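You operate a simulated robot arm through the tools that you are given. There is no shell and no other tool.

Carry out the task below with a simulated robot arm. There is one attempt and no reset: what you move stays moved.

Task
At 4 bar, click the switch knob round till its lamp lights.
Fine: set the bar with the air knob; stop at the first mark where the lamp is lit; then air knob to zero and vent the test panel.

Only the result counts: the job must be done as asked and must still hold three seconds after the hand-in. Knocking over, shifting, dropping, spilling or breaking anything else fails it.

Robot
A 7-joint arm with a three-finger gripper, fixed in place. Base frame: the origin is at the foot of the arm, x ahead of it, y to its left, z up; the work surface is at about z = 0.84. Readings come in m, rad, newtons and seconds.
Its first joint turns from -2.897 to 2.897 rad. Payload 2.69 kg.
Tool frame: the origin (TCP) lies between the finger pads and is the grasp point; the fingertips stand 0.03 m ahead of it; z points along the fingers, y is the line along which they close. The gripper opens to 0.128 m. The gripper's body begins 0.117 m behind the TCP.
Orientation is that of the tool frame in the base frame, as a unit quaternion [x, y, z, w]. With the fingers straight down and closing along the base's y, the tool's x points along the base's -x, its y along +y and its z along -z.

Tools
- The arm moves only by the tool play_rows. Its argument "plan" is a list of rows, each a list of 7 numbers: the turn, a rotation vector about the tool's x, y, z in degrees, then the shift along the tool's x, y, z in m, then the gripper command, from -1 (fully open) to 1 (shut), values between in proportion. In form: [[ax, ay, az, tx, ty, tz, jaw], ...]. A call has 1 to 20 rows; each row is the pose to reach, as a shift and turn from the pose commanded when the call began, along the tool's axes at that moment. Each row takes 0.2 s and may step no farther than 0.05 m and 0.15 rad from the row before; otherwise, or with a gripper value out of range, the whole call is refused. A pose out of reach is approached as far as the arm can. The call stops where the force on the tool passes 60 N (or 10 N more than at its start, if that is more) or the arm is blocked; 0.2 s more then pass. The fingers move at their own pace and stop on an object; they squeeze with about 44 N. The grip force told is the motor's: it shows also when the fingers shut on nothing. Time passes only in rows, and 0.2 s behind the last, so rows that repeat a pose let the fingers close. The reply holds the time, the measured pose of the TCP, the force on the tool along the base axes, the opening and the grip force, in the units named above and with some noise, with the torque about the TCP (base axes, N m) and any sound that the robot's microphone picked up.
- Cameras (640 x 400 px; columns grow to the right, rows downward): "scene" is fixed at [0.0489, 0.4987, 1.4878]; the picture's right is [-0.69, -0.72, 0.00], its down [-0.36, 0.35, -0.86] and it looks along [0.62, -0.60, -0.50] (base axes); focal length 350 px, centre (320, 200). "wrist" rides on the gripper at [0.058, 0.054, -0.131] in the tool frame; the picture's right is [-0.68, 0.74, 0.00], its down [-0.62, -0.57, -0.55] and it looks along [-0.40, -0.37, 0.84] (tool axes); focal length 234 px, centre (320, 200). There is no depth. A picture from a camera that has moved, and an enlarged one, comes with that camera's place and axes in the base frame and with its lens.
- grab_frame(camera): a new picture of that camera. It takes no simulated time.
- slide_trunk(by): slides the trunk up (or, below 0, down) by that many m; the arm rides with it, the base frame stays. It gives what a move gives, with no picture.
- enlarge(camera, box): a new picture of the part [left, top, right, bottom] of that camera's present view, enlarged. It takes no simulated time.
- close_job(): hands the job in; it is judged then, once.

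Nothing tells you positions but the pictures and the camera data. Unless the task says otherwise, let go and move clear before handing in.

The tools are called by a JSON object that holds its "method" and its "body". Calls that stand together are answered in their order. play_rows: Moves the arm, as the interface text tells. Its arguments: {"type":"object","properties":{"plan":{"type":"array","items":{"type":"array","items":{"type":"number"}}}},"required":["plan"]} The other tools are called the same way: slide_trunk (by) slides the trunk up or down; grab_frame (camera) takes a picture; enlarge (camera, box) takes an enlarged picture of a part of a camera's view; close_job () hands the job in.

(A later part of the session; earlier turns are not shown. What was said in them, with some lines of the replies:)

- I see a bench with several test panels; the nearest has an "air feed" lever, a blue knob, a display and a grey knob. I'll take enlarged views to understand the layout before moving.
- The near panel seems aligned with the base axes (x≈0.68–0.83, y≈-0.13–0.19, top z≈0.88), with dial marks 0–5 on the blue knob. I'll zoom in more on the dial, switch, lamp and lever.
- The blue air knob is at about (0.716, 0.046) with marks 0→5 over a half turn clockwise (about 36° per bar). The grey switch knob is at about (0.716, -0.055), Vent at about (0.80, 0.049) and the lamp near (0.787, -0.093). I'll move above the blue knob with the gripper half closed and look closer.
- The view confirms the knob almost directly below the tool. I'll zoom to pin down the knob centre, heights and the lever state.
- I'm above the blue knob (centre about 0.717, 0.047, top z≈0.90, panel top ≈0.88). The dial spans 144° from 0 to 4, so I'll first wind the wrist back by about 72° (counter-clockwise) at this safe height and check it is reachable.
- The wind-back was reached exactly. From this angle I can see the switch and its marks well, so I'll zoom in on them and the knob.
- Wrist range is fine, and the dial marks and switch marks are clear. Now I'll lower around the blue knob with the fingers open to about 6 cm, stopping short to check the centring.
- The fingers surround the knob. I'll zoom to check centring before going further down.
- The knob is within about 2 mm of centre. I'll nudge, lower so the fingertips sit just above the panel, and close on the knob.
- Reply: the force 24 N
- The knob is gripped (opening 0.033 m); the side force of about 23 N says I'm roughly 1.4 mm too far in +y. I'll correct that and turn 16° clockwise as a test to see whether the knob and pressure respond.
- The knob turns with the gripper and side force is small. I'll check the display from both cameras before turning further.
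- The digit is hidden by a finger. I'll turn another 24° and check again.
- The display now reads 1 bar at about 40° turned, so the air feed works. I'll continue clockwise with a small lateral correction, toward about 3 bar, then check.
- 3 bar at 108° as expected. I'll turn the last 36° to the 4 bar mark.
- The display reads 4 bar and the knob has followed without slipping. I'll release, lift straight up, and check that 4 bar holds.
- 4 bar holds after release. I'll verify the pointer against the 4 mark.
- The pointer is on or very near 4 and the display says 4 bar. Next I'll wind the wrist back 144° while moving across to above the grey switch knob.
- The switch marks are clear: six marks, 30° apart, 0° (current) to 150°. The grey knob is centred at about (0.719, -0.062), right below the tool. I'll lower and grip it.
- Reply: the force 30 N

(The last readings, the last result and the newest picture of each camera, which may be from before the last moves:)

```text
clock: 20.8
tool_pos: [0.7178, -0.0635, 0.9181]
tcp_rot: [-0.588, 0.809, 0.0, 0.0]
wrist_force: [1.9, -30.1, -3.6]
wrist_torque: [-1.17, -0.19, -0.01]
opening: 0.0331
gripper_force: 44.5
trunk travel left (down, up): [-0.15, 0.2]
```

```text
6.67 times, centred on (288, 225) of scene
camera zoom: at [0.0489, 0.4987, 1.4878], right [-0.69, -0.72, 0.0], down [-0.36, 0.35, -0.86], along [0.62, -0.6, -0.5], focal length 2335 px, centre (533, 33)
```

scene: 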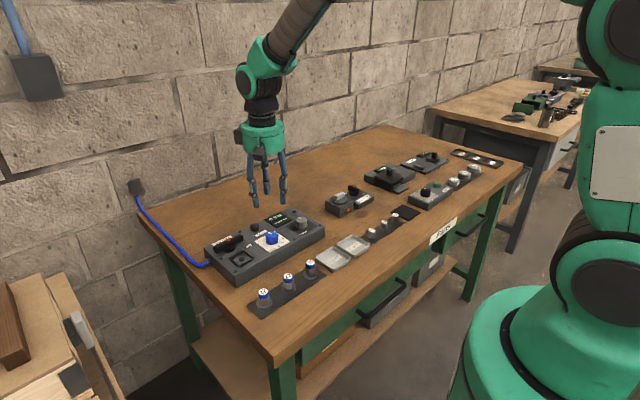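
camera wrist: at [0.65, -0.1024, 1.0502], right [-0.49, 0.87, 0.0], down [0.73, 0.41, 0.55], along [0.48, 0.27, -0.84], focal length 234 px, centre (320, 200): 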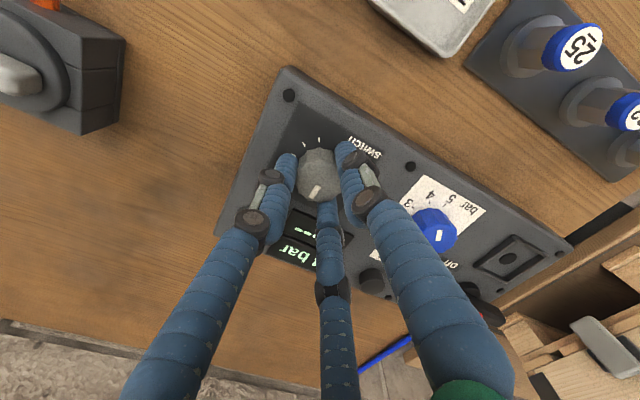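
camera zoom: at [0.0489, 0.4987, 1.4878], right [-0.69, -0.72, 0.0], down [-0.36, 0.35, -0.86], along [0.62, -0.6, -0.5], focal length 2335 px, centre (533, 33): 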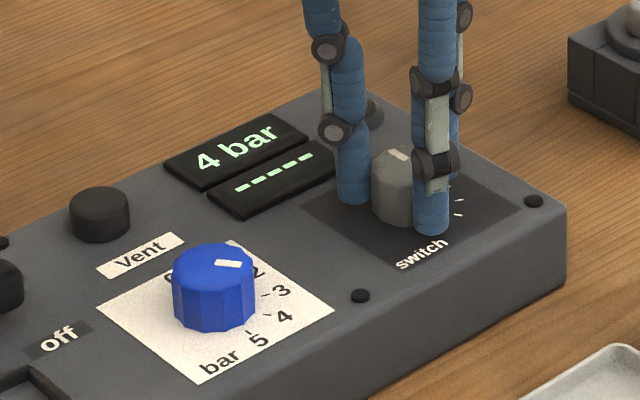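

Gripped; side force says I'm about 1.8 mm too far in +y. I'll correct and turn exactly one mark (30° clockwise), then look at the lamp.

{"method": "play_rows", "body": {"plan": [[0, 0, 0, 0.0017, -0.0006, 0, 1], [0, 0, 6, 0.0017, -0.0006, 0, 1], [0, 0, 12, 0.0017, -0.0006, 0, 1], [0, 0, 18, 0.0017, -0.0006, 0, 1], [0, 0, 24, 0.0017, -0.0006, 0, 1], [0, 0, 30, 0.0017, -0.0006, 0, 1], [0, 0, 30, 0.0017, -0.0006, 0, 1], [0, 0, 30, 0.0017, -0.0006, 0, 1]]}}

{"method": "grab_frame", "body": {"camera": "wrist"}}

{"method": "enlarge", "body": {"camera": "scene", "box": [240, 195, 336, 255]}}

```text
clock: 22.6
tool_pos: [0.7177, -0.0646, 0.9195]
tcp_rot: [-0.358, 0.934, 0.001, 0.001]
wrist_force: [-7.7, -10.3, 10.1]
wrist_torque: [-0.19, 0.43, -0.04]
opening: 0.0331
gripper_force: 45.4
trunk travel left (down, up): [-0.15, 0.2]
```

```text
taken
camera wrist: at [0.6398, -0.0627, 1.0502], right [0.01, 1.0, 0.0], down [0.84, -0.01, 0.55], along [0.55, -0.01, -0.84], focal length 234 px, centre (320, 200)
```

wrist: 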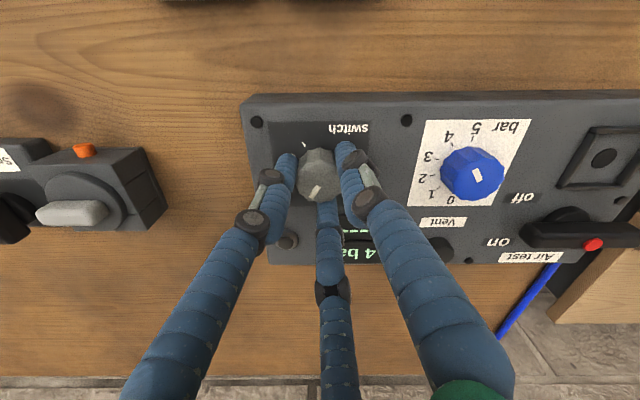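

```text
6.67 times, centred on (288, 225) of scene
camera zoom: at [0.0489, 0.4987, 1.4878], right [-0.69, -0.72, 0.0], down [-0.36, 0.35, -0.86], along [0.62, -0.6, -0.5], focal length 2335 px, centre (533, 33)
```

zoom: 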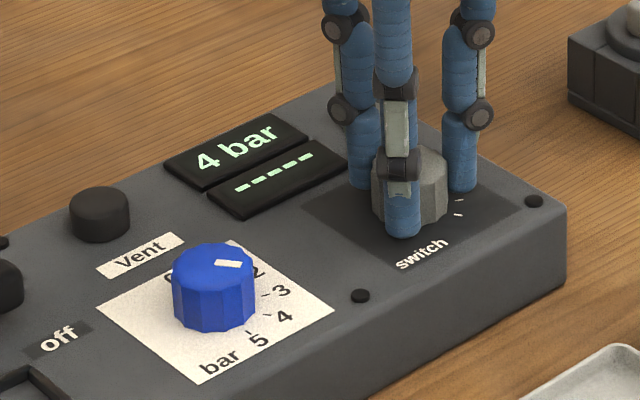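

No lamp evident yet. The blue pointer looks odd in this view, so I'll zoom on it and on the lamp.

{"method": "enlarge", "body": {"camera": "wrist", "box": [400, 100, 528, 220]}}

{"method": "enlarge", "body": {"camera": "wrist", "box": [240, 130, 400, 270]}}

{"method": "enlarge", "body": {"camera": "scene", "box": [275, 195, 323, 230]}}

```text
3.33 times, centred on (464, 160) of wrist
camera zoom: at [0.6398, -0.0627, 1.0502], right [0.01, 1.0, 0.0], down [0.84, -0.01, 0.55], along [0.55, -0.01, -0.84], focal length 781 px, centre (-160, 333)
```

zoom: 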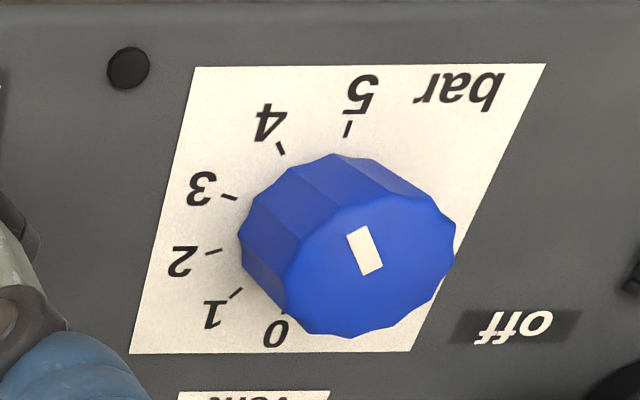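

```text
2.86 times, centred on (320, 200) of wrist
camera zoom: at [0.6398, -0.0627, 1.0502], right [0.01, 1.0, 0.0], down [0.84, -0.01, 0.55], along [0.55, -0.01, -0.84], focal length 669 px, centre (320, 200)
```

zoom: 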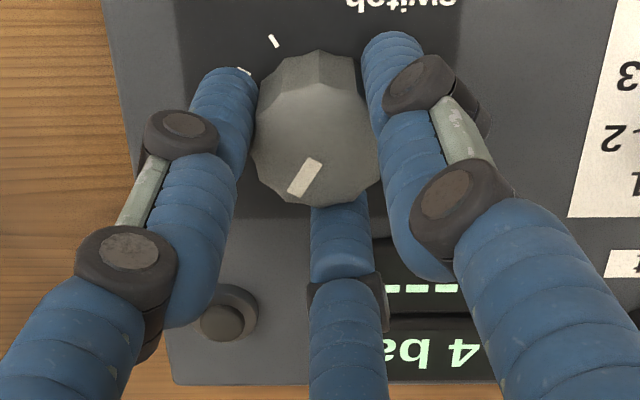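

```text
11.43 times, centred on (299, 212) of scene
camera zoom: at [0.0489, 0.4987, 1.4878], right [-0.69, -0.72, 0.0], down [-0.36, 0.35, -0.86], along [0.62, -0.6, -0.5], focal length 4004 px, centre (560, 57)
```

zoom: 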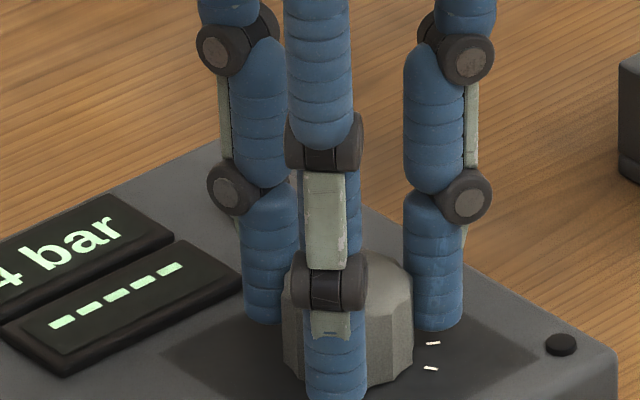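

The air pointer is exactly on 4, and the lamp (visible at lower left) is dark at mark 1. I'll turn one more mark.

{"method": "play_rows", "body": {"plan": [[0, 0, 6, 0.0008, -0.0001, 0, 1], [0, 0, 12, 0.0008, -0.0001, 0, 1], [0, 0, 18, 0.0008, -0.0001, 0, 1], [0, 0, 24, 0.0008, -0.0001, 0, 1], [0, 0, 30, 0.0008, -0.0001, 0, 1], [0, 0, 30, 0.0008, -0.0001, 0, 1], [0, 0, 30, 0.0008, -0.0001, 0, 1]]}}

{"method": "grab_frame", "body": {"camera": "wrist"}}

{"method": "enlarge", "body": {"camera": "scene", "box": [260, 195, 324, 240]}}

```text
clock: 24.2
tool_pos: [0.7187, -0.0639, 0.9196]
tcp_rot: [-0.104, 0.995, 0.001, 0.0]
wrist_force: [2.1, 20.8, 12.4]
wrist_torque: [0.84, -0.13, 0.01]
opening: 0.033
gripper_force: 44.5
trunk travel left (down, up): [-0.15, 0.2]
```

```text
taken
camera wrist: at [0.6507, -0.0232, 1.05], right [0.51, 0.86, 0.0], down [0.72, -0.42, 0.55], along [0.47, -0.28, -0.84], focal length 234 px, centre (320, 200)
```

wrist: 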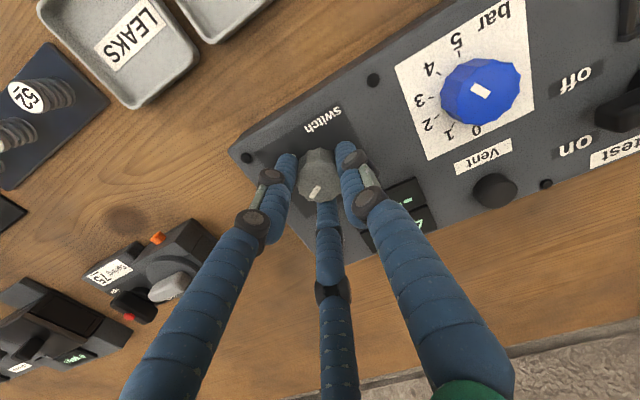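

```text
8.89 times, centred on (292, 218) of scene
camera zoom: at [0.0489, 0.4987, 1.4878], right [-0.69, -0.72, 0.0], down [-0.36, 0.35, -0.86], along [0.62, -0.6, -0.5], focal length 3114 px, centre (569, 44)
```

zoom: 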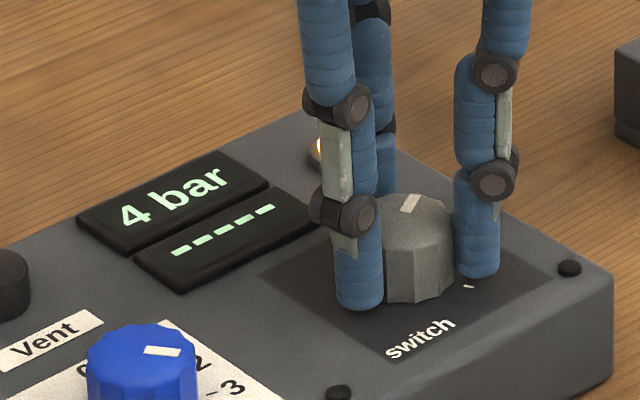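

There's a bright spot where the lamp is, behind the finger. I'll zoom in to see whether it's lit.

{"method": "enlarge", "body": {"camera": "scene", "box": [284, 202, 308, 220]}}

{"method": "enlarge", "body": {"camera": "wrist", "box": [260, 140, 400, 280]}}

```text
16.00 times, centred on (296, 211) of scene
camera zoom: at [0.0489, 0.4987, 1.4878], right [-0.69, -0.72, 0.0], down [-0.36, 0.35, -0.86], along [0.62, -0.6, -0.5], focal length 5605 px, centre (704, 24)
```

zoom: 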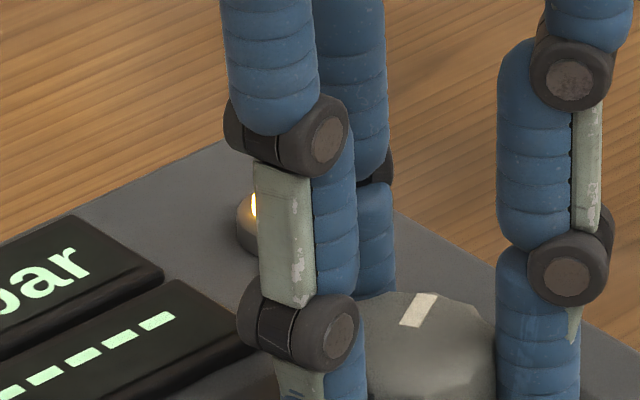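

```text
2.86 times, centred on (330, 210) of wrist
camera zoom: at [0.6507, -0.0232, 1.05], right [0.51, 0.86, 0.0], down [0.72, -0.42, 0.55], along [0.47, -0.28, -0.84], focal length 669 px, centre (291, 171)
```

zoom: 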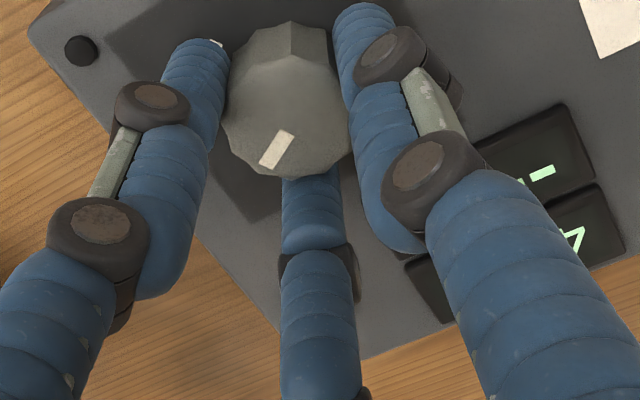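

The lamp is glowing at mark 2, and it was dark at mark 1. I'll relax the side load, release, lift straight up, and confirm the lamp stays lit and the pointer rests on its mark.

{"method": "play_rows", "body": {"plan": [[0, 0, 0, -0.0003, 0.0012, 0, 1], [0, 0, 0, -0.0003, 0.0012, 0, 1], [0, 0, 0, -0.0003, 0.0012, 0, 0.3], [0, 0, 0, -0.0003, 0.0012, 0, 0], [0, 0, 0, -0.0003, 0.0012, 0, 0], [0, 0, 0, -0.0003, 0.0012, -0.02, 0], [0, 0, 0, -0.0003, 0.0012, -0.05, 0], [0, 0, 0, -0.0003, 0.0012, -0.09, 0], [0, 0, 0, -0.0003, 0.0012, -0.09, 0]]}}

{"method": "grab_frame", "body": {"camera": "wrist"}}

{"method": "enlarge", "body": {"camera": "wrist", "box": [256, 80, 384, 200]}}

{"method": "enlarge", "body": {"camera": "scene", "box": [250, 195, 330, 245]}}

```text
clock: 26.2
tool_pos: [0.7177, -0.0658, 1.0078]
tcp_rot: [-0.104, 0.995, 0.001, 0.0]
wrist_force: [-0.2, -0.6, -0.1]
wrist_torque: [0.0, -0.02, -0.03]
opening: 0.0641
gripper_force: 0.0
trunk travel left (down, up): [-0.15, 0.2]
```

```text
taken
camera wrist: at [0.6504, -0.0234, 1.1389], right [0.51, 0.86, 0.0], down [0.72, -0.42, 0.55], along [0.47, -0.28, -0.84], focal length 234 px, centre (320, 200)
```

wrist: 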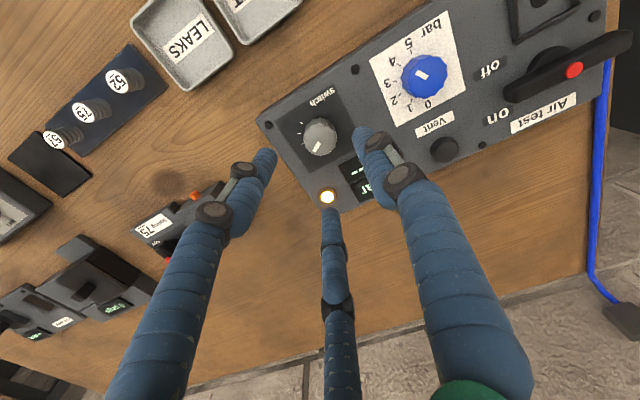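

```text
3.33 times, centred on (320, 140) of wrist
camera zoom: at [0.6504, -0.0234, 1.1389], right [0.51, 0.86, 0.0], down [0.72, -0.42, 0.55], along [0.47, -0.28, -0.84], focal length 781 px, centre (320, 400)
```

zoom: 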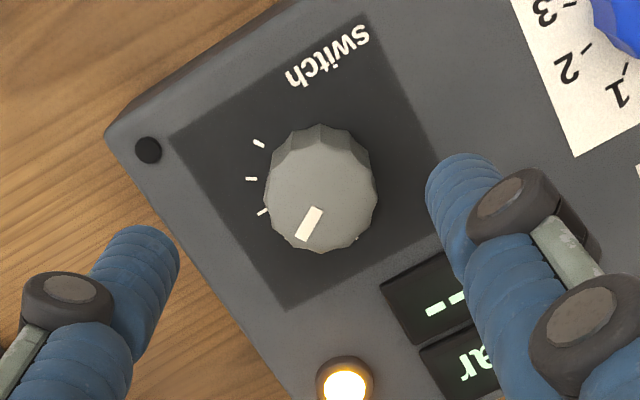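

```text
8.00 times, centred on (290, 220) of scene
camera zoom: at [0.0489, 0.4987, 1.4878], right [-0.69, -0.72, 0.0], down [-0.36, 0.35, -0.86], along [0.62, -0.6, -0.5], focal length 2802 px, centre (560, 40)
```

zoom: 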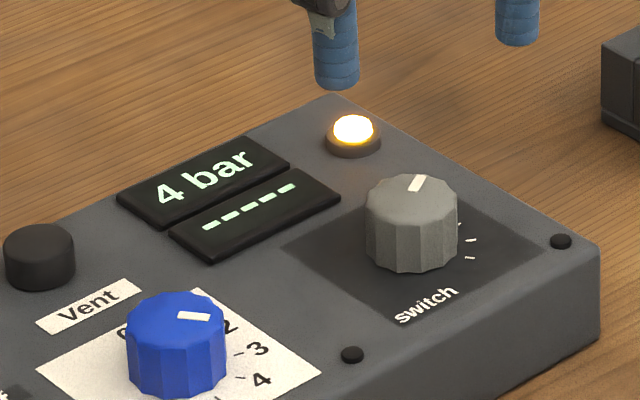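

The lamp is clearly lit at mark 2 with 4 bar showing, so the switch is set. Next I'll go back to the blue knob, turning the wrist to +72° so I can unwind it to zero.

{"method": "play_rows", "body": {"plan": [[0, 0, 7, -0.002, 0.009, 0, 0], [0, 0, 14, -0.0039, 0.0181, 0, 0], [0, 0, 21, -0.0059, 0.0272, 0, 0], [0, 0, 28, -0.0078, 0.0362, 0, 0], [0, 0, 35, -0.0098, 0.0453, 0, 0], [0, 0, 42, -0.0117, 0.0543, 0, 0], [0, 0, 49, -0.0137, 0.0634, 0, 0], [0, 0, 56, -0.0156, 0.0724, 0, 0], [0, 0, 63, -0.0176, 0.0815, 0, 0], [0, 0, 70, -0.0195, 0.0905, 0, 0], [0, 0, 77, -0.0215, 0.0996, 0, 0], [0, 0, 84, -0.0234, 0.1086, 0, 0], [0, 0, 84, -0.0234, 0.1086, 0, 0]]}}

{"method": "grab_frame", "body": {"camera": "wrist"}}

{"method": "enlarge", "body": {"camera": "scene", "box": [230, 195, 326, 255]}}

```text
clock: 29.0
tool_pos: [0.7182, 0.0475, 1.0088]
tcp_rot: [0.587, 0.809, 0.001, 0.0]
wrist_force: [-0.1, -0.5, -0.6]
wrist_torque: [0.01, 0.01, -0.01]
opening: 0.0642
gripper_force: 0.1
trunk travel left (down, up): [-0.15, 0.2]
```

```text
taken
camera wrist: at [0.7529, 0.1204, 1.1394], right [0.91, -0.42, 0.0], down [-0.35, -0.76, 0.55], along [-0.23, -0.5, -0.84], focal length 234 px, centre (320, 200)
```

wrist: 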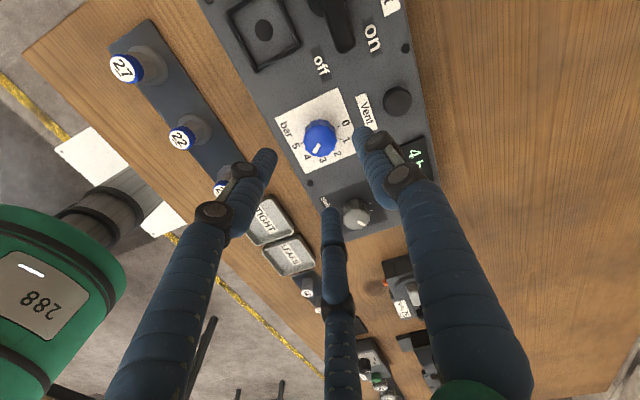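

```text
6.67 times, centred on (278, 225) of scene
camera zoom: at [0.0489, 0.4987, 1.4878], right [-0.69, -0.72, 0.0], down [-0.36, 0.35, -0.86], along [0.62, -0.6, -0.5], focal length 2335 px, centre (600, 33)
```

zoom: 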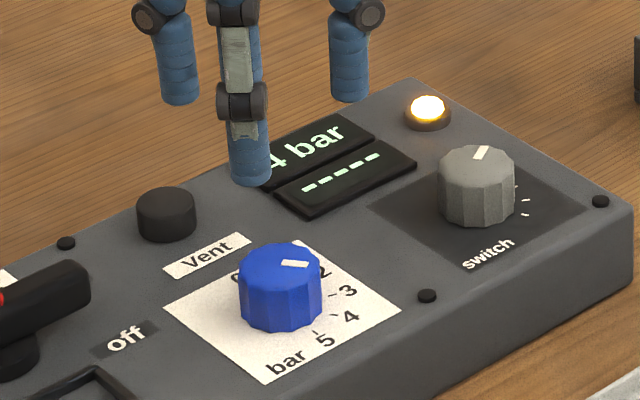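

Positioned above the blue knob with the lamp still lit. I'll nudge by about 1.5 mm, lower and grip.

{"method": "play_rows", "body": {"plan": [[0, 0, 0, -0.001, -0.0012, 0.03, 0], [0, 0, 0, -0.001, -0.0012, 0.06, 0], [0, 0, 0, -0.001, -0.0012, 0.08, 0], [0, 0, 0, -0.001, -0.0012, 0.09, 0], [0, 0, 0, -0.001, -0.0012, 0.09, 0.3], [0, 0, 0, -0.001, -0.0012, 0.09, 1], [0, 0, 0, -0.001, -0.0012, 0.09, 1], [0, 0, 0, -0.001, -0.0012, 0.09, 1]]}}

{"method": "enlarge", "body": {"camera": "wrist", "box": [256, 110, 384, 230]}}

```text
clock: 30.8
tool_pos: [0.7182, 0.0451, 0.9183]
tcp_rot: [0.588, 0.809, 0.0, 0.0]
wrist_force: [4.1, 12.0, -2.8]
wrist_torque: [0.48, -0.19, -0.01]
opening: 0.0328
gripper_force: 44.5
trunk travel left (down, up): [-0.15, 0.2]
```

```text
3.33 times, centred on (320, 170) of wrist
camera zoom: at [0.752, 0.1184, 1.0496], right [0.91, -0.42, 0.0], down [-0.35, -0.76, 0.55], along [-0.23, -0.5, -0.84], focal length 781 px, centre (320, 300)
```

zoom: 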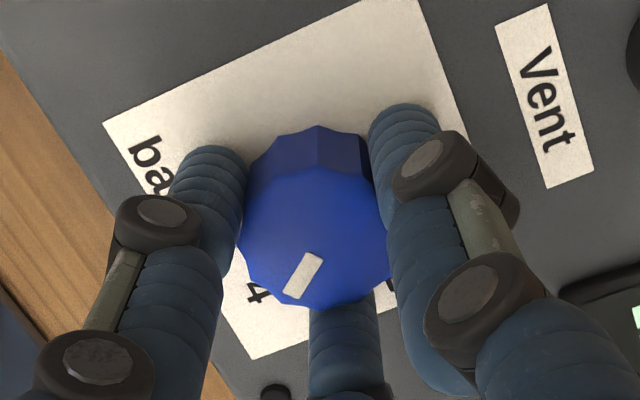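

Gripped with the pointer in the same relation as before. I'll turn counter-clockwise half of the way (72°) and check the load.

{"method": "play_rows", "body": {"plan": [[0, 0, -6, 0.0006, 0.0004, 0, 1], [0, 0, -12, 0.0006, 0.0004, 0, 1], [0, 0, -18, 0.0006, 0.0004, 0, 1], [0, 0, -24, 0.0006, 0.0004, 0, 1], [0, 0, -30, 0.0006, 0.0004, 0, 1], [0, 0, -36, 0.0006, 0.0004, 0, 1], [0, 0, -42, 0.0006, 0.0004, 0, 1], [0, 0, -48, 0.0006, 0.0004, 0, 1], [0, 0, -54, 0.0006, 0.0004, 0, 1], [0, 0, -60, 0.0006, 0.0004, 0, 1], [0, 0, -66, 0.0006, 0.0004, 0, 1], [0, 0, -72, 0.0006, 0.0004, 0, 1], [0, 0, -72, 0.0006, 0.0004, 0, 1]]}}

{"method": "enlarge", "body": {"camera": "scene", "box": [230, 195, 326, 255]}}

```text
clock: 33.6
tool_pos: [0.7179, 0.045, 0.9185]
tcp_rot: [-0.001, 1.0, 0.0, -0.001]
wrist_force: [4.4, -23.5, 6.2]
wrist_torque: [-0.61, -0.08, -0.07]
opening: 0.0329
gripper_force: 44.8
trunk travel left (down, up): [-0.15, 0.2]
```

```text
6.67 times, centred on (278, 225) of scene
camera zoom: at [0.0489, 0.4987, 1.4878], right [-0.69, -0.72, 0.0], down [-0.36, 0.35, -0.86], along [0.62, -0.6, -0.5], focal length 2335 px, centre (600, 33)
```

zoom: 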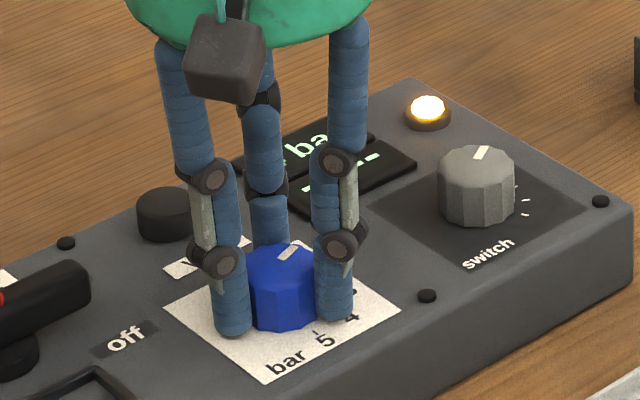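

Halfway, with an acceptable side load. I'll correct it and finish the remaining 72° back to zero.

{"method": "play_rows", "body": {"plan": [[0, 0, -6, -0.0003, -0.0013, 0, 1], [0, 0, -12, -0.0003, -0.0013, 0, 1], [0, 0, -18, -0.0003, -0.0013, 0, 1], [0, 0, -24, -0.0003, -0.0013, 0, 1], [0, 0, -30, -0.0003, -0.0013, 0, 1], [0, 0, -36, -0.0003, -0.0013, 0, 1], [0, 0, -42, -0.0003, -0.0013, 0, 1], [0, 0, -48, -0.0003, -0.0013, 0, 1], [0, 0, -54, -0.0003, -0.0013, 0, 1], [0, 0, -60, -0.0003, -0.0013, 0, 1], [0, 0, -66, -0.0003, -0.0013, 0, 1], [0, 0, -72, -0.0003, -0.0013, 0, 1], [0, 0, -72, -0.0003, -0.0013, 0, 1]]}}

{"method": "enlarge", "body": {"camera": "wrist", "box": [256, 110, 384, 230]}}

{"method": "grab_frame", "body": {"camera": "wrist"}}

{"method": "enlarge", "body": {"camera": "scene", "box": [230, 195, 326, 255]}}

```text
clock: 36.4
tool_pos: [0.7174, 0.0442, 0.9195]
tcp_rot: [-0.589, 0.808, -0.001, 0.0]
wrist_force: [3.5, 10.7, 6.1]
wrist_torque: [0.57, -0.09, -0.43]
opening: 0.033
gripper_force: 45.2
trunk travel left (down, up): [-0.15, 0.2]
```

```text
3.33 times, centred on (320, 170) of wrist
camera zoom: at [0.6498, 0.0074, 1.0495], right [-0.49, 0.87, 0.0], down [0.73, 0.41, 0.55], along [0.48, 0.27, -0.84], focal length 781 px, centre (320, 300)
```

zoom: 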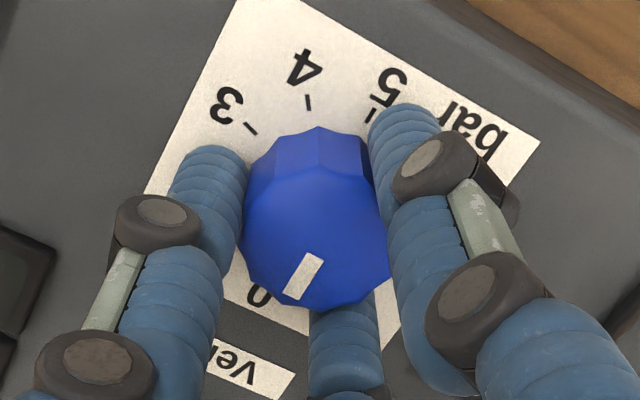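

```text
taken
camera wrist: at [0.6498, 0.0074, 1.0495], right [-0.49, 0.87, 0.0], down [0.73, 0.41, 0.55], along [0.48, 0.27, -0.84], focal length 234 px, centre (320, 200)
```

wrist: 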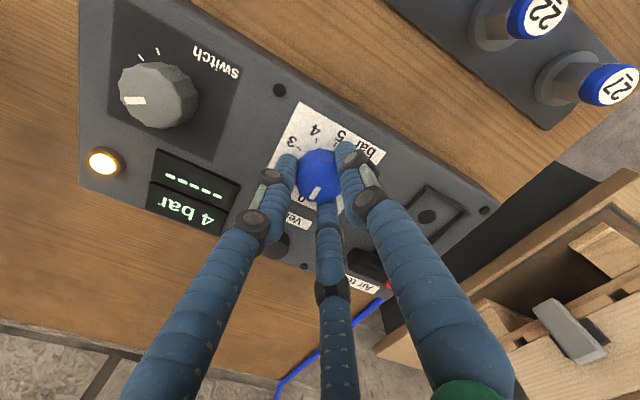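

```text
6.67 times, centred on (278, 225) of scene
camera zoom: at [0.0489, 0.4987, 1.4878], right [-0.69, -0.72, 0.0], down [-0.36, 0.35, -0.86], along [0.62, -0.6, -0.5], focal length 2335 px, centre (600, 33)
```

zoom: 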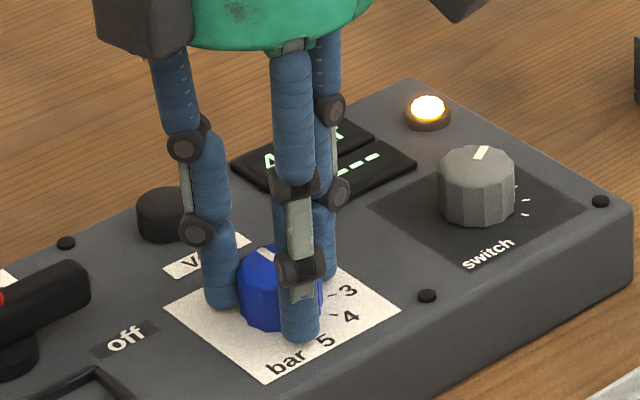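

The knob is at the zero stop (the wrist feels about 0.4 N·m against it) and the display still shows trapped 4 bar, so the vent is needed as the task says. I'll release and lift clear.

{"method": "play_rows", "body": {"plan": [[0, 0, 0, 0, 0, 0, 0.3], [0, 0, 0, 0, 0, 0, 0], [0, 0, 0, 0, 0, 0, 0], [0, 0, 0, 0, 0, -0.02, 0], [0, 0, 0, 0, 0, -0.05, 0], [0, 0, 0, 0, 0, -0.09, 0], [0, 0, 0, 0, 0, -0.09, 0]]}}

{"method": "grab_frame", "body": {"camera": "wrist"}}

{"method": "enlarge", "body": {"camera": "wrist", "box": [256, 90, 384, 210]}}

{"method": "enlarge", "body": {"camera": "scene", "box": [230, 195, 326, 255]}}

```text
clock: 38.0
tool_pos: [0.717, 0.0432, 1.0097]
tcp_rot: [-0.588, 0.809, 0.0, 0.0]
wrist_force: [-0.6, -0.3, 0.3]
wrist_torque: [0.01, -0.05, 0.02]
opening: 0.064
gripper_force: 0.0
trunk travel left (down, up): [-0.15, 0.2]
```

```text
taken
camera wrist: at [0.6482, 0.0054, 1.1401], right [-0.49, 0.87, 0.0], down [0.73, 0.41, 0.55], along [0.48, 0.27, -0.84], focal length 234 px, centre (320, 200)
```

wrist: 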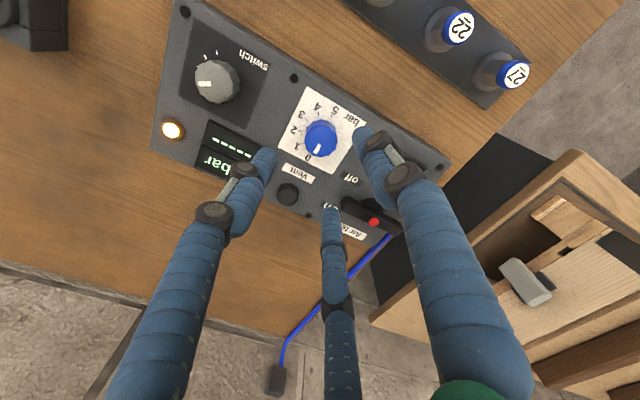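

```text
3.33 times, centred on (320, 150) of wrist
camera zoom: at [0.6482, 0.0054, 1.1401], right [-0.49, 0.87, 0.0], down [0.73, 0.41, 0.55], along [0.48, 0.27, -0.84], focal length 781 px, centre (320, 367)
```

zoom: 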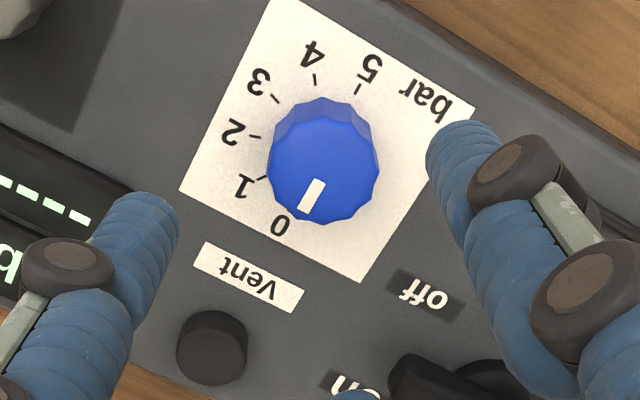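

```text
6.67 times, centred on (278, 225) of scene
camera zoom: at [0.0489, 0.4987, 1.4878], right [-0.69, -0.72, 0.0], down [-0.36, 0.35, -0.86], along [0.62, -0.6, -0.5], focal length 2335 px, centre (600, 33)
```

zoom: 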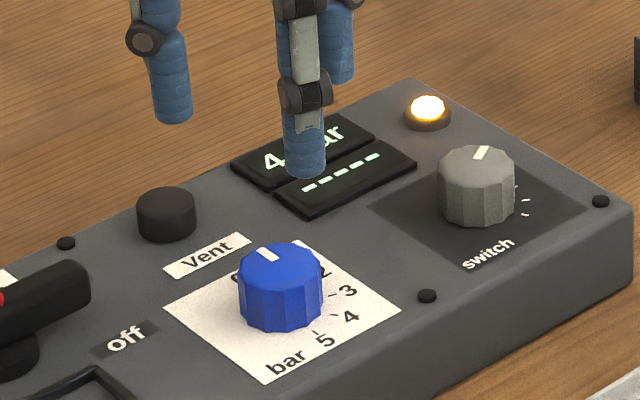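

The air pointer is back on 0, with the switch pointer on mark 2. The Vent button is at about (0.80, 0.047), top z≈0.895. I'll move over it with the fingers shut and check alignment.

{"method": "play_rows", "body": {"plan": [[0, 0, 0, -0.0071, -0.0194, 0, 0.5], [0, 0, 0, -0.0142, -0.0388, 0, 1], [0, 0, 0, -0.0213, -0.0582, 0, 1], [0, 0, 0, -0.0284, -0.0776, 0, 1], [0, 0, 0, -0.0284, -0.0776, 0.03, 1], [0, 0, 0, -0.0284, -0.0776, 0.05, 1], [0, 0, 0, -0.0284, -0.0776, 0.05, 1]]}}

{"method": "grab_frame", "body": {"camera": "wrist"}}

{"method": "enlarge", "body": {"camera": "wrist", "box": [256, 110, 384, 230]}}

{"method": "enlarge", "body": {"camera": "scene", "box": [220, 185, 316, 245]}}

```text
clock: 39.6
tool_pos: [0.7996, 0.0478, 0.9572]
tcp_rot: [-0.587, 0.809, 0.001, 0.001]
wrist_force: [0.3, 0.2, -0.5]
wrist_torque: [0.03, 0.04, 0.01]
opening: 0.0021
gripper_force: 31.8
trunk travel left (down, up): [-0.15, 0.2]
```

```text
taken
camera wrist: at [0.7313, 0.0105, 1.089], right [-0.49, 0.87, 0.0], down [0.73, 0.41, 0.55], along [0.48, 0.27, -0.84], focal length 234 px, centre (320, 200)
```

wrist: 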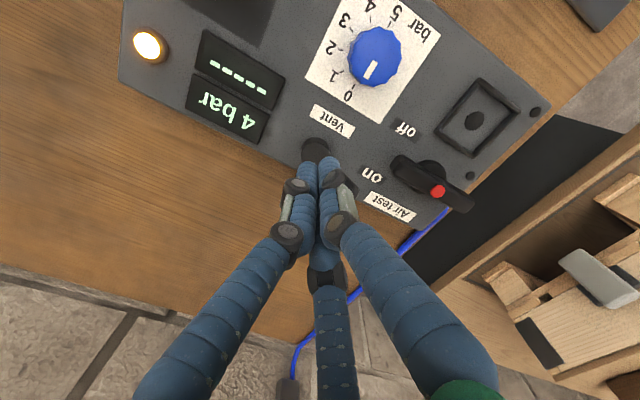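

```text
3.33 times, centred on (320, 170) of wrist
camera zoom: at [0.7313, 0.0105, 1.089], right [-0.49, 0.87, 0.0], down [0.73, 0.41, 0.55], along [0.48, 0.27, -0.84], focal length 781 px, centre (320, 300)
```

zoom: 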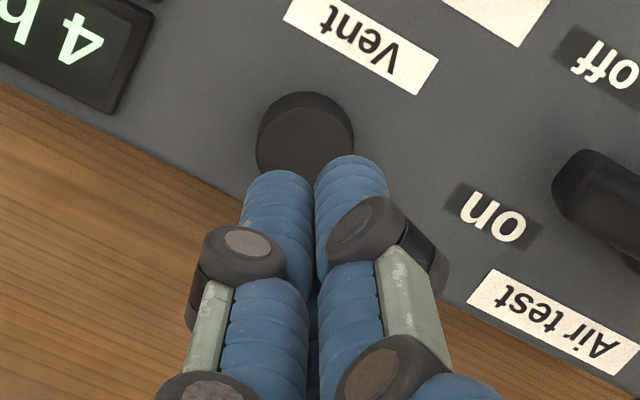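

```text
6.67 times, centred on (268, 215) of scene
camera zoom: at [0.0489, 0.4987, 1.4878], right [-0.69, -0.72, 0.0], down [-0.36, 0.35, -0.86], along [0.62, -0.6, -0.5], focal length 2335 px, centre (667, 100)
```

zoom: 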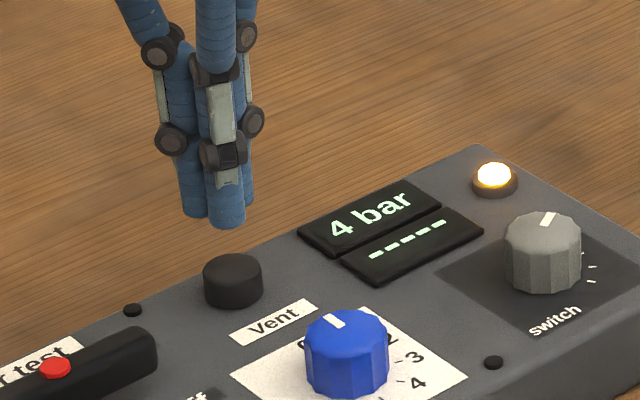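

The button is about 3.5 mm further toward -y than the fingertips. I'll correct that and press down in small steps.

{"method": "play_rows", "body": {"plan": [[0, 0, 0, 0.0036, -0.0001, 0.01, 1], [0, 0, 0, 0.0036, -0.0001, 0.02, 1], [0, 0, 0, 0.0036, -0.0001, 0.027, 1], [0, 0, 0, 0.0036, -0.0001, 0.03, 1], [0, 0, 0, 0.0036, -0.0001, 0.032, 1], [0, 0, 0, 0.0036, -0.0001, 0.034, 1], [0, 0, 0, 0.0036, -0.0001, 0.036, 1], [0, 0, 0, 0.0036, -0.0001, 0.036, 1]]}}

{"method": "enlarge", "body": {"camera": "scene", "box": [220, 185, 316, 245]}}

{"method": "enlarge", "body": {"camera": "wrist", "box": [256, 110, 384, 230]}}

```text
clock: 41.4
tool_pos: [0.8, 0.0452, 0.9223]
tcp_rot: [-0.588, 0.809, 0.0, 0.0]
wrist_force: [0.4, -0.3, 2.1]
wrist_torque: [-0.02, -0.01, 0.03]
opening: 0.0023
gripper_force: 31.4
trunk travel left (down, up): [-0.15, 0.2]
heard: click
```

```text
6.67 times, centred on (268, 215) of scene
camera zoom: at [0.0489, 0.4987, 1.4878], right [-0.69, -0.72, 0.0], down [-0.36, 0.35, -0.86], along [0.62, -0.6, -0.5], focal length 2335 px, centre (667, 100)
```

zoom: 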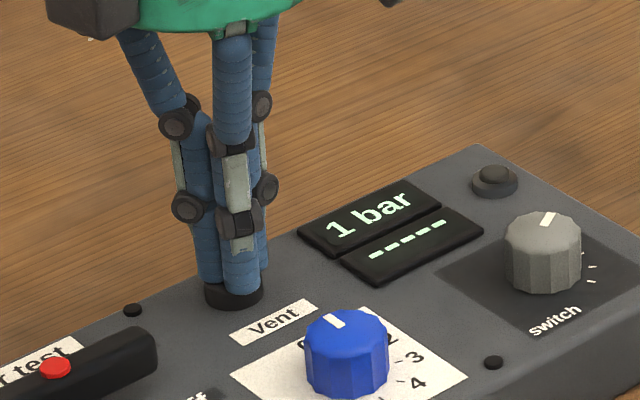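

```text
3.33 times, centred on (320, 170) of wrist
camera zoom: at [0.7312, 0.0066, 1.0531], right [-0.49, 0.87, 0.0], down [0.73, 0.41, 0.55], along [0.48, 0.27, -0.84], focal length 781 px, centre (320, 300)
```

zoom: 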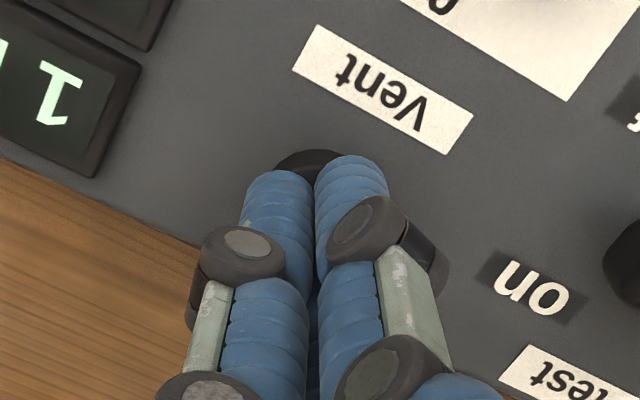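

The vent clicked and pressure is falling (1 bar). I'll hold the button a little longer until it reads 0.

{"method": "play_rows", "body": {"plan": [[0, 0, 0, 0, 0, 0, 1], [0, 0, 0, 0, 0, 0, 1], [0, 0, 0, 0, 0, 0, 1], [0, 0, 0, 0, 0, 0, 1], [0, 0, 0, 0, 0, 0, 1], [0, 0, 0, 0, 0, 0, 1], [0, 0, 0, 0, 0, 0, 1], [0, 0, 0, 0, 0, 0, 1], [0, 0, 0, 0, 0, 0, 1], [0, 0, 0, 0, 0, 0, 1]]}}

{"method": "enlarge", "body": {"camera": "scene", "box": [220, 185, 316, 245]}}

```text
clock: 43.6
tool_pos: [0.7991, 0.0448, 0.9216]
tcp_rot: [-0.588, 0.809, 0.0, 0.0]
wrist_force: [0.4, -0.5, 2.4]
wrist_torque: [0.01, -0.03, -0.03]
opening: 0.0022
gripper_force: 31.5
trunk travel left (down, up): [-0.15, 0.2]
```

```text
6.67 times, centred on (268, 215) of scene
camera zoom: at [0.0489, 0.4987, 1.4878], right [-0.69, -0.72, 0.0], down [-0.36, 0.35, -0.86], along [0.62, -0.6, -0.5], focal length 2335 px, centre (667, 100)
```

zoom: 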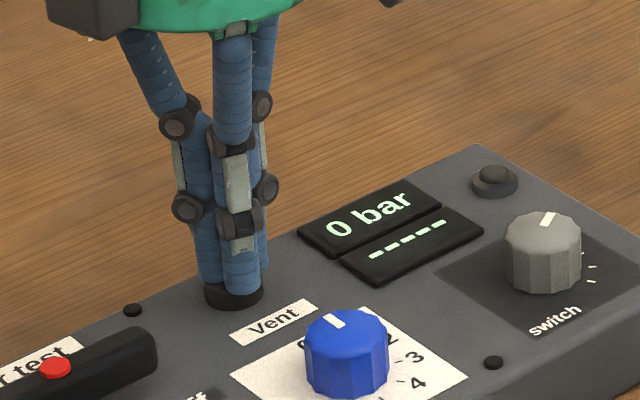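

The display now reads 0 bar. I'll lift off the Vent button well clear and check that everything holds.

{"method": "play_rows", "body": {"plan": [[0, 0, 0, 0, 0, -0.02, 1], [0, 0, 0, 0, 0, -0.06, 1], [0, 0, 0, 0, 0, -0.1, 1], [0, 0, 0, 0, 0, -0.14, 1], [0, 0, 0, 0, 0, -0.18, 0.5], [0, 0, 0, 0, 0, -0.2, 0], [0, 0, 0, 0, 0, -0.2, 0], [0, 0, 0, 0, 0, -0.2, 0], [0, 0, 0, 0, 0, -0.2, 0]]}}

{"method": "grab_frame", "body": {"camera": "scene"}}

{"method": "enlarge", "body": {"camera": "scene", "box": [200, 195, 330, 280]}}

{"method": "enlarge", "body": {"camera": "scene", "box": [250, 205, 330, 255]}}

{"method": "grab_frame", "body": {"camera": "wrist"}}

```text
clock: 45.6
tool_pos: [0.7997, 0.0446, 1.1245]
tcp_rot: [-0.588, 0.809, -0.001, 0.0]
wrist_force: [-0.3, 1.0, 0.1]
wrist_torque: [-0.02, -0.02, 0.01]
opening: 0.0639
gripper_force: 0.1
trunk travel left (down, up): [-0.15, 0.2]
```

```text
taken
```

scene: 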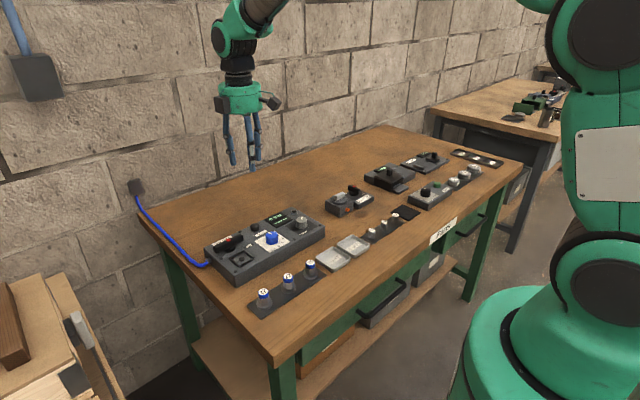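

```text
4.71 times, centred on (265, 238) of scene
camera zoom: at [0.0489, 0.4987, 1.4878], right [-0.69, -0.72, 0.0], down [-0.36, 0.35, -0.86], along [0.62, -0.6, -0.5], focal length 1648 px, centre (579, 24)
```

zoom: 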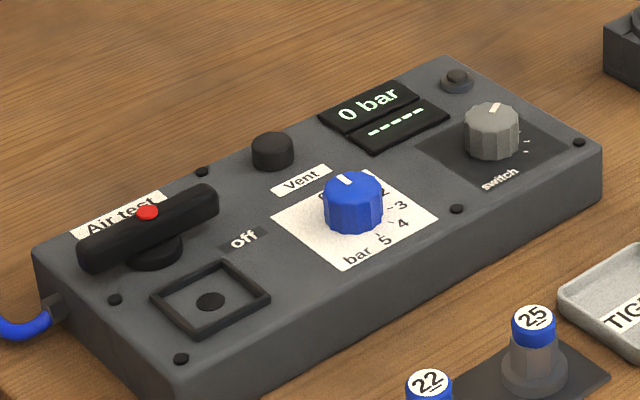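

```text
8.00 times, centred on (290, 230) of scene
camera zoom: at [0.0489, 0.4987, 1.4878], right [-0.69, -0.72, 0.0], down [-0.36, 0.35, -0.86], along [0.62, -0.6, -0.5], focal length 2802 px, centre (560, -40)
```

zoom: 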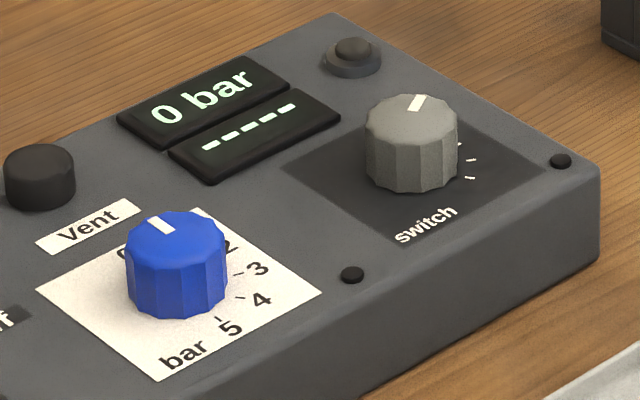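

```text
taken
camera wrist: at [0.7313, 0.0073, 1.2541], right [-0.49, 0.87, 0.0], down [0.73, 0.41, 0.55], along [0.48, 0.27, -0.84], focal length 234 px, centre (320, 200)
```

wrist: 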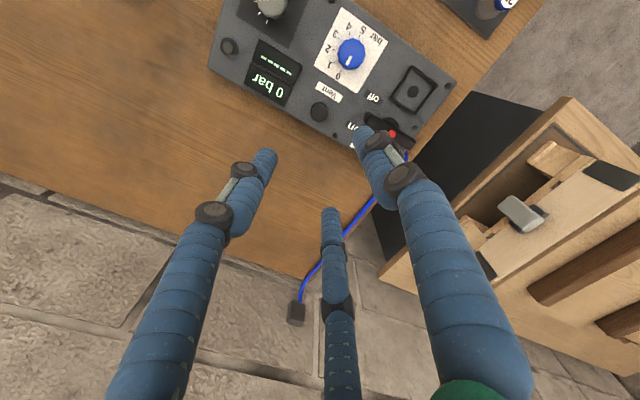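

Everything is as asked: the air knob is on 0, the display reads 0 bar, and nothing else has moved. The switch rests on mark 2, the first mark where the lamp lit at 4 bar. The arm is clear, so I'm handing in.

{"method": "close_job", "body": {}}

```text
The job is handed in.
```

The job is handed in: the switch is set at mark 2, the first mark where its lamp lit at 4 bar.

- **Air pressure:** I turned the air knob to the 4 mark and the display read 4 bar. It stayed at 4 bar while I set the switch.
- **Switch:** the lamp was dark at the starting mark and at mark 1, and lit at mark 2. I never heard the switch knob click, so I went by the lamp and the marks.
- **Shut-down:** I turned the air knob back to its zero stop, which left 4 bar trapped in the panel. I then held Vent until the display read 0 bar, and the lamp went out as the pressure fell.

In the last pictures before hand-in the switch was still on mark 2 and the air knob on 0. The arm was clear, and I saw nothing else disturbed.
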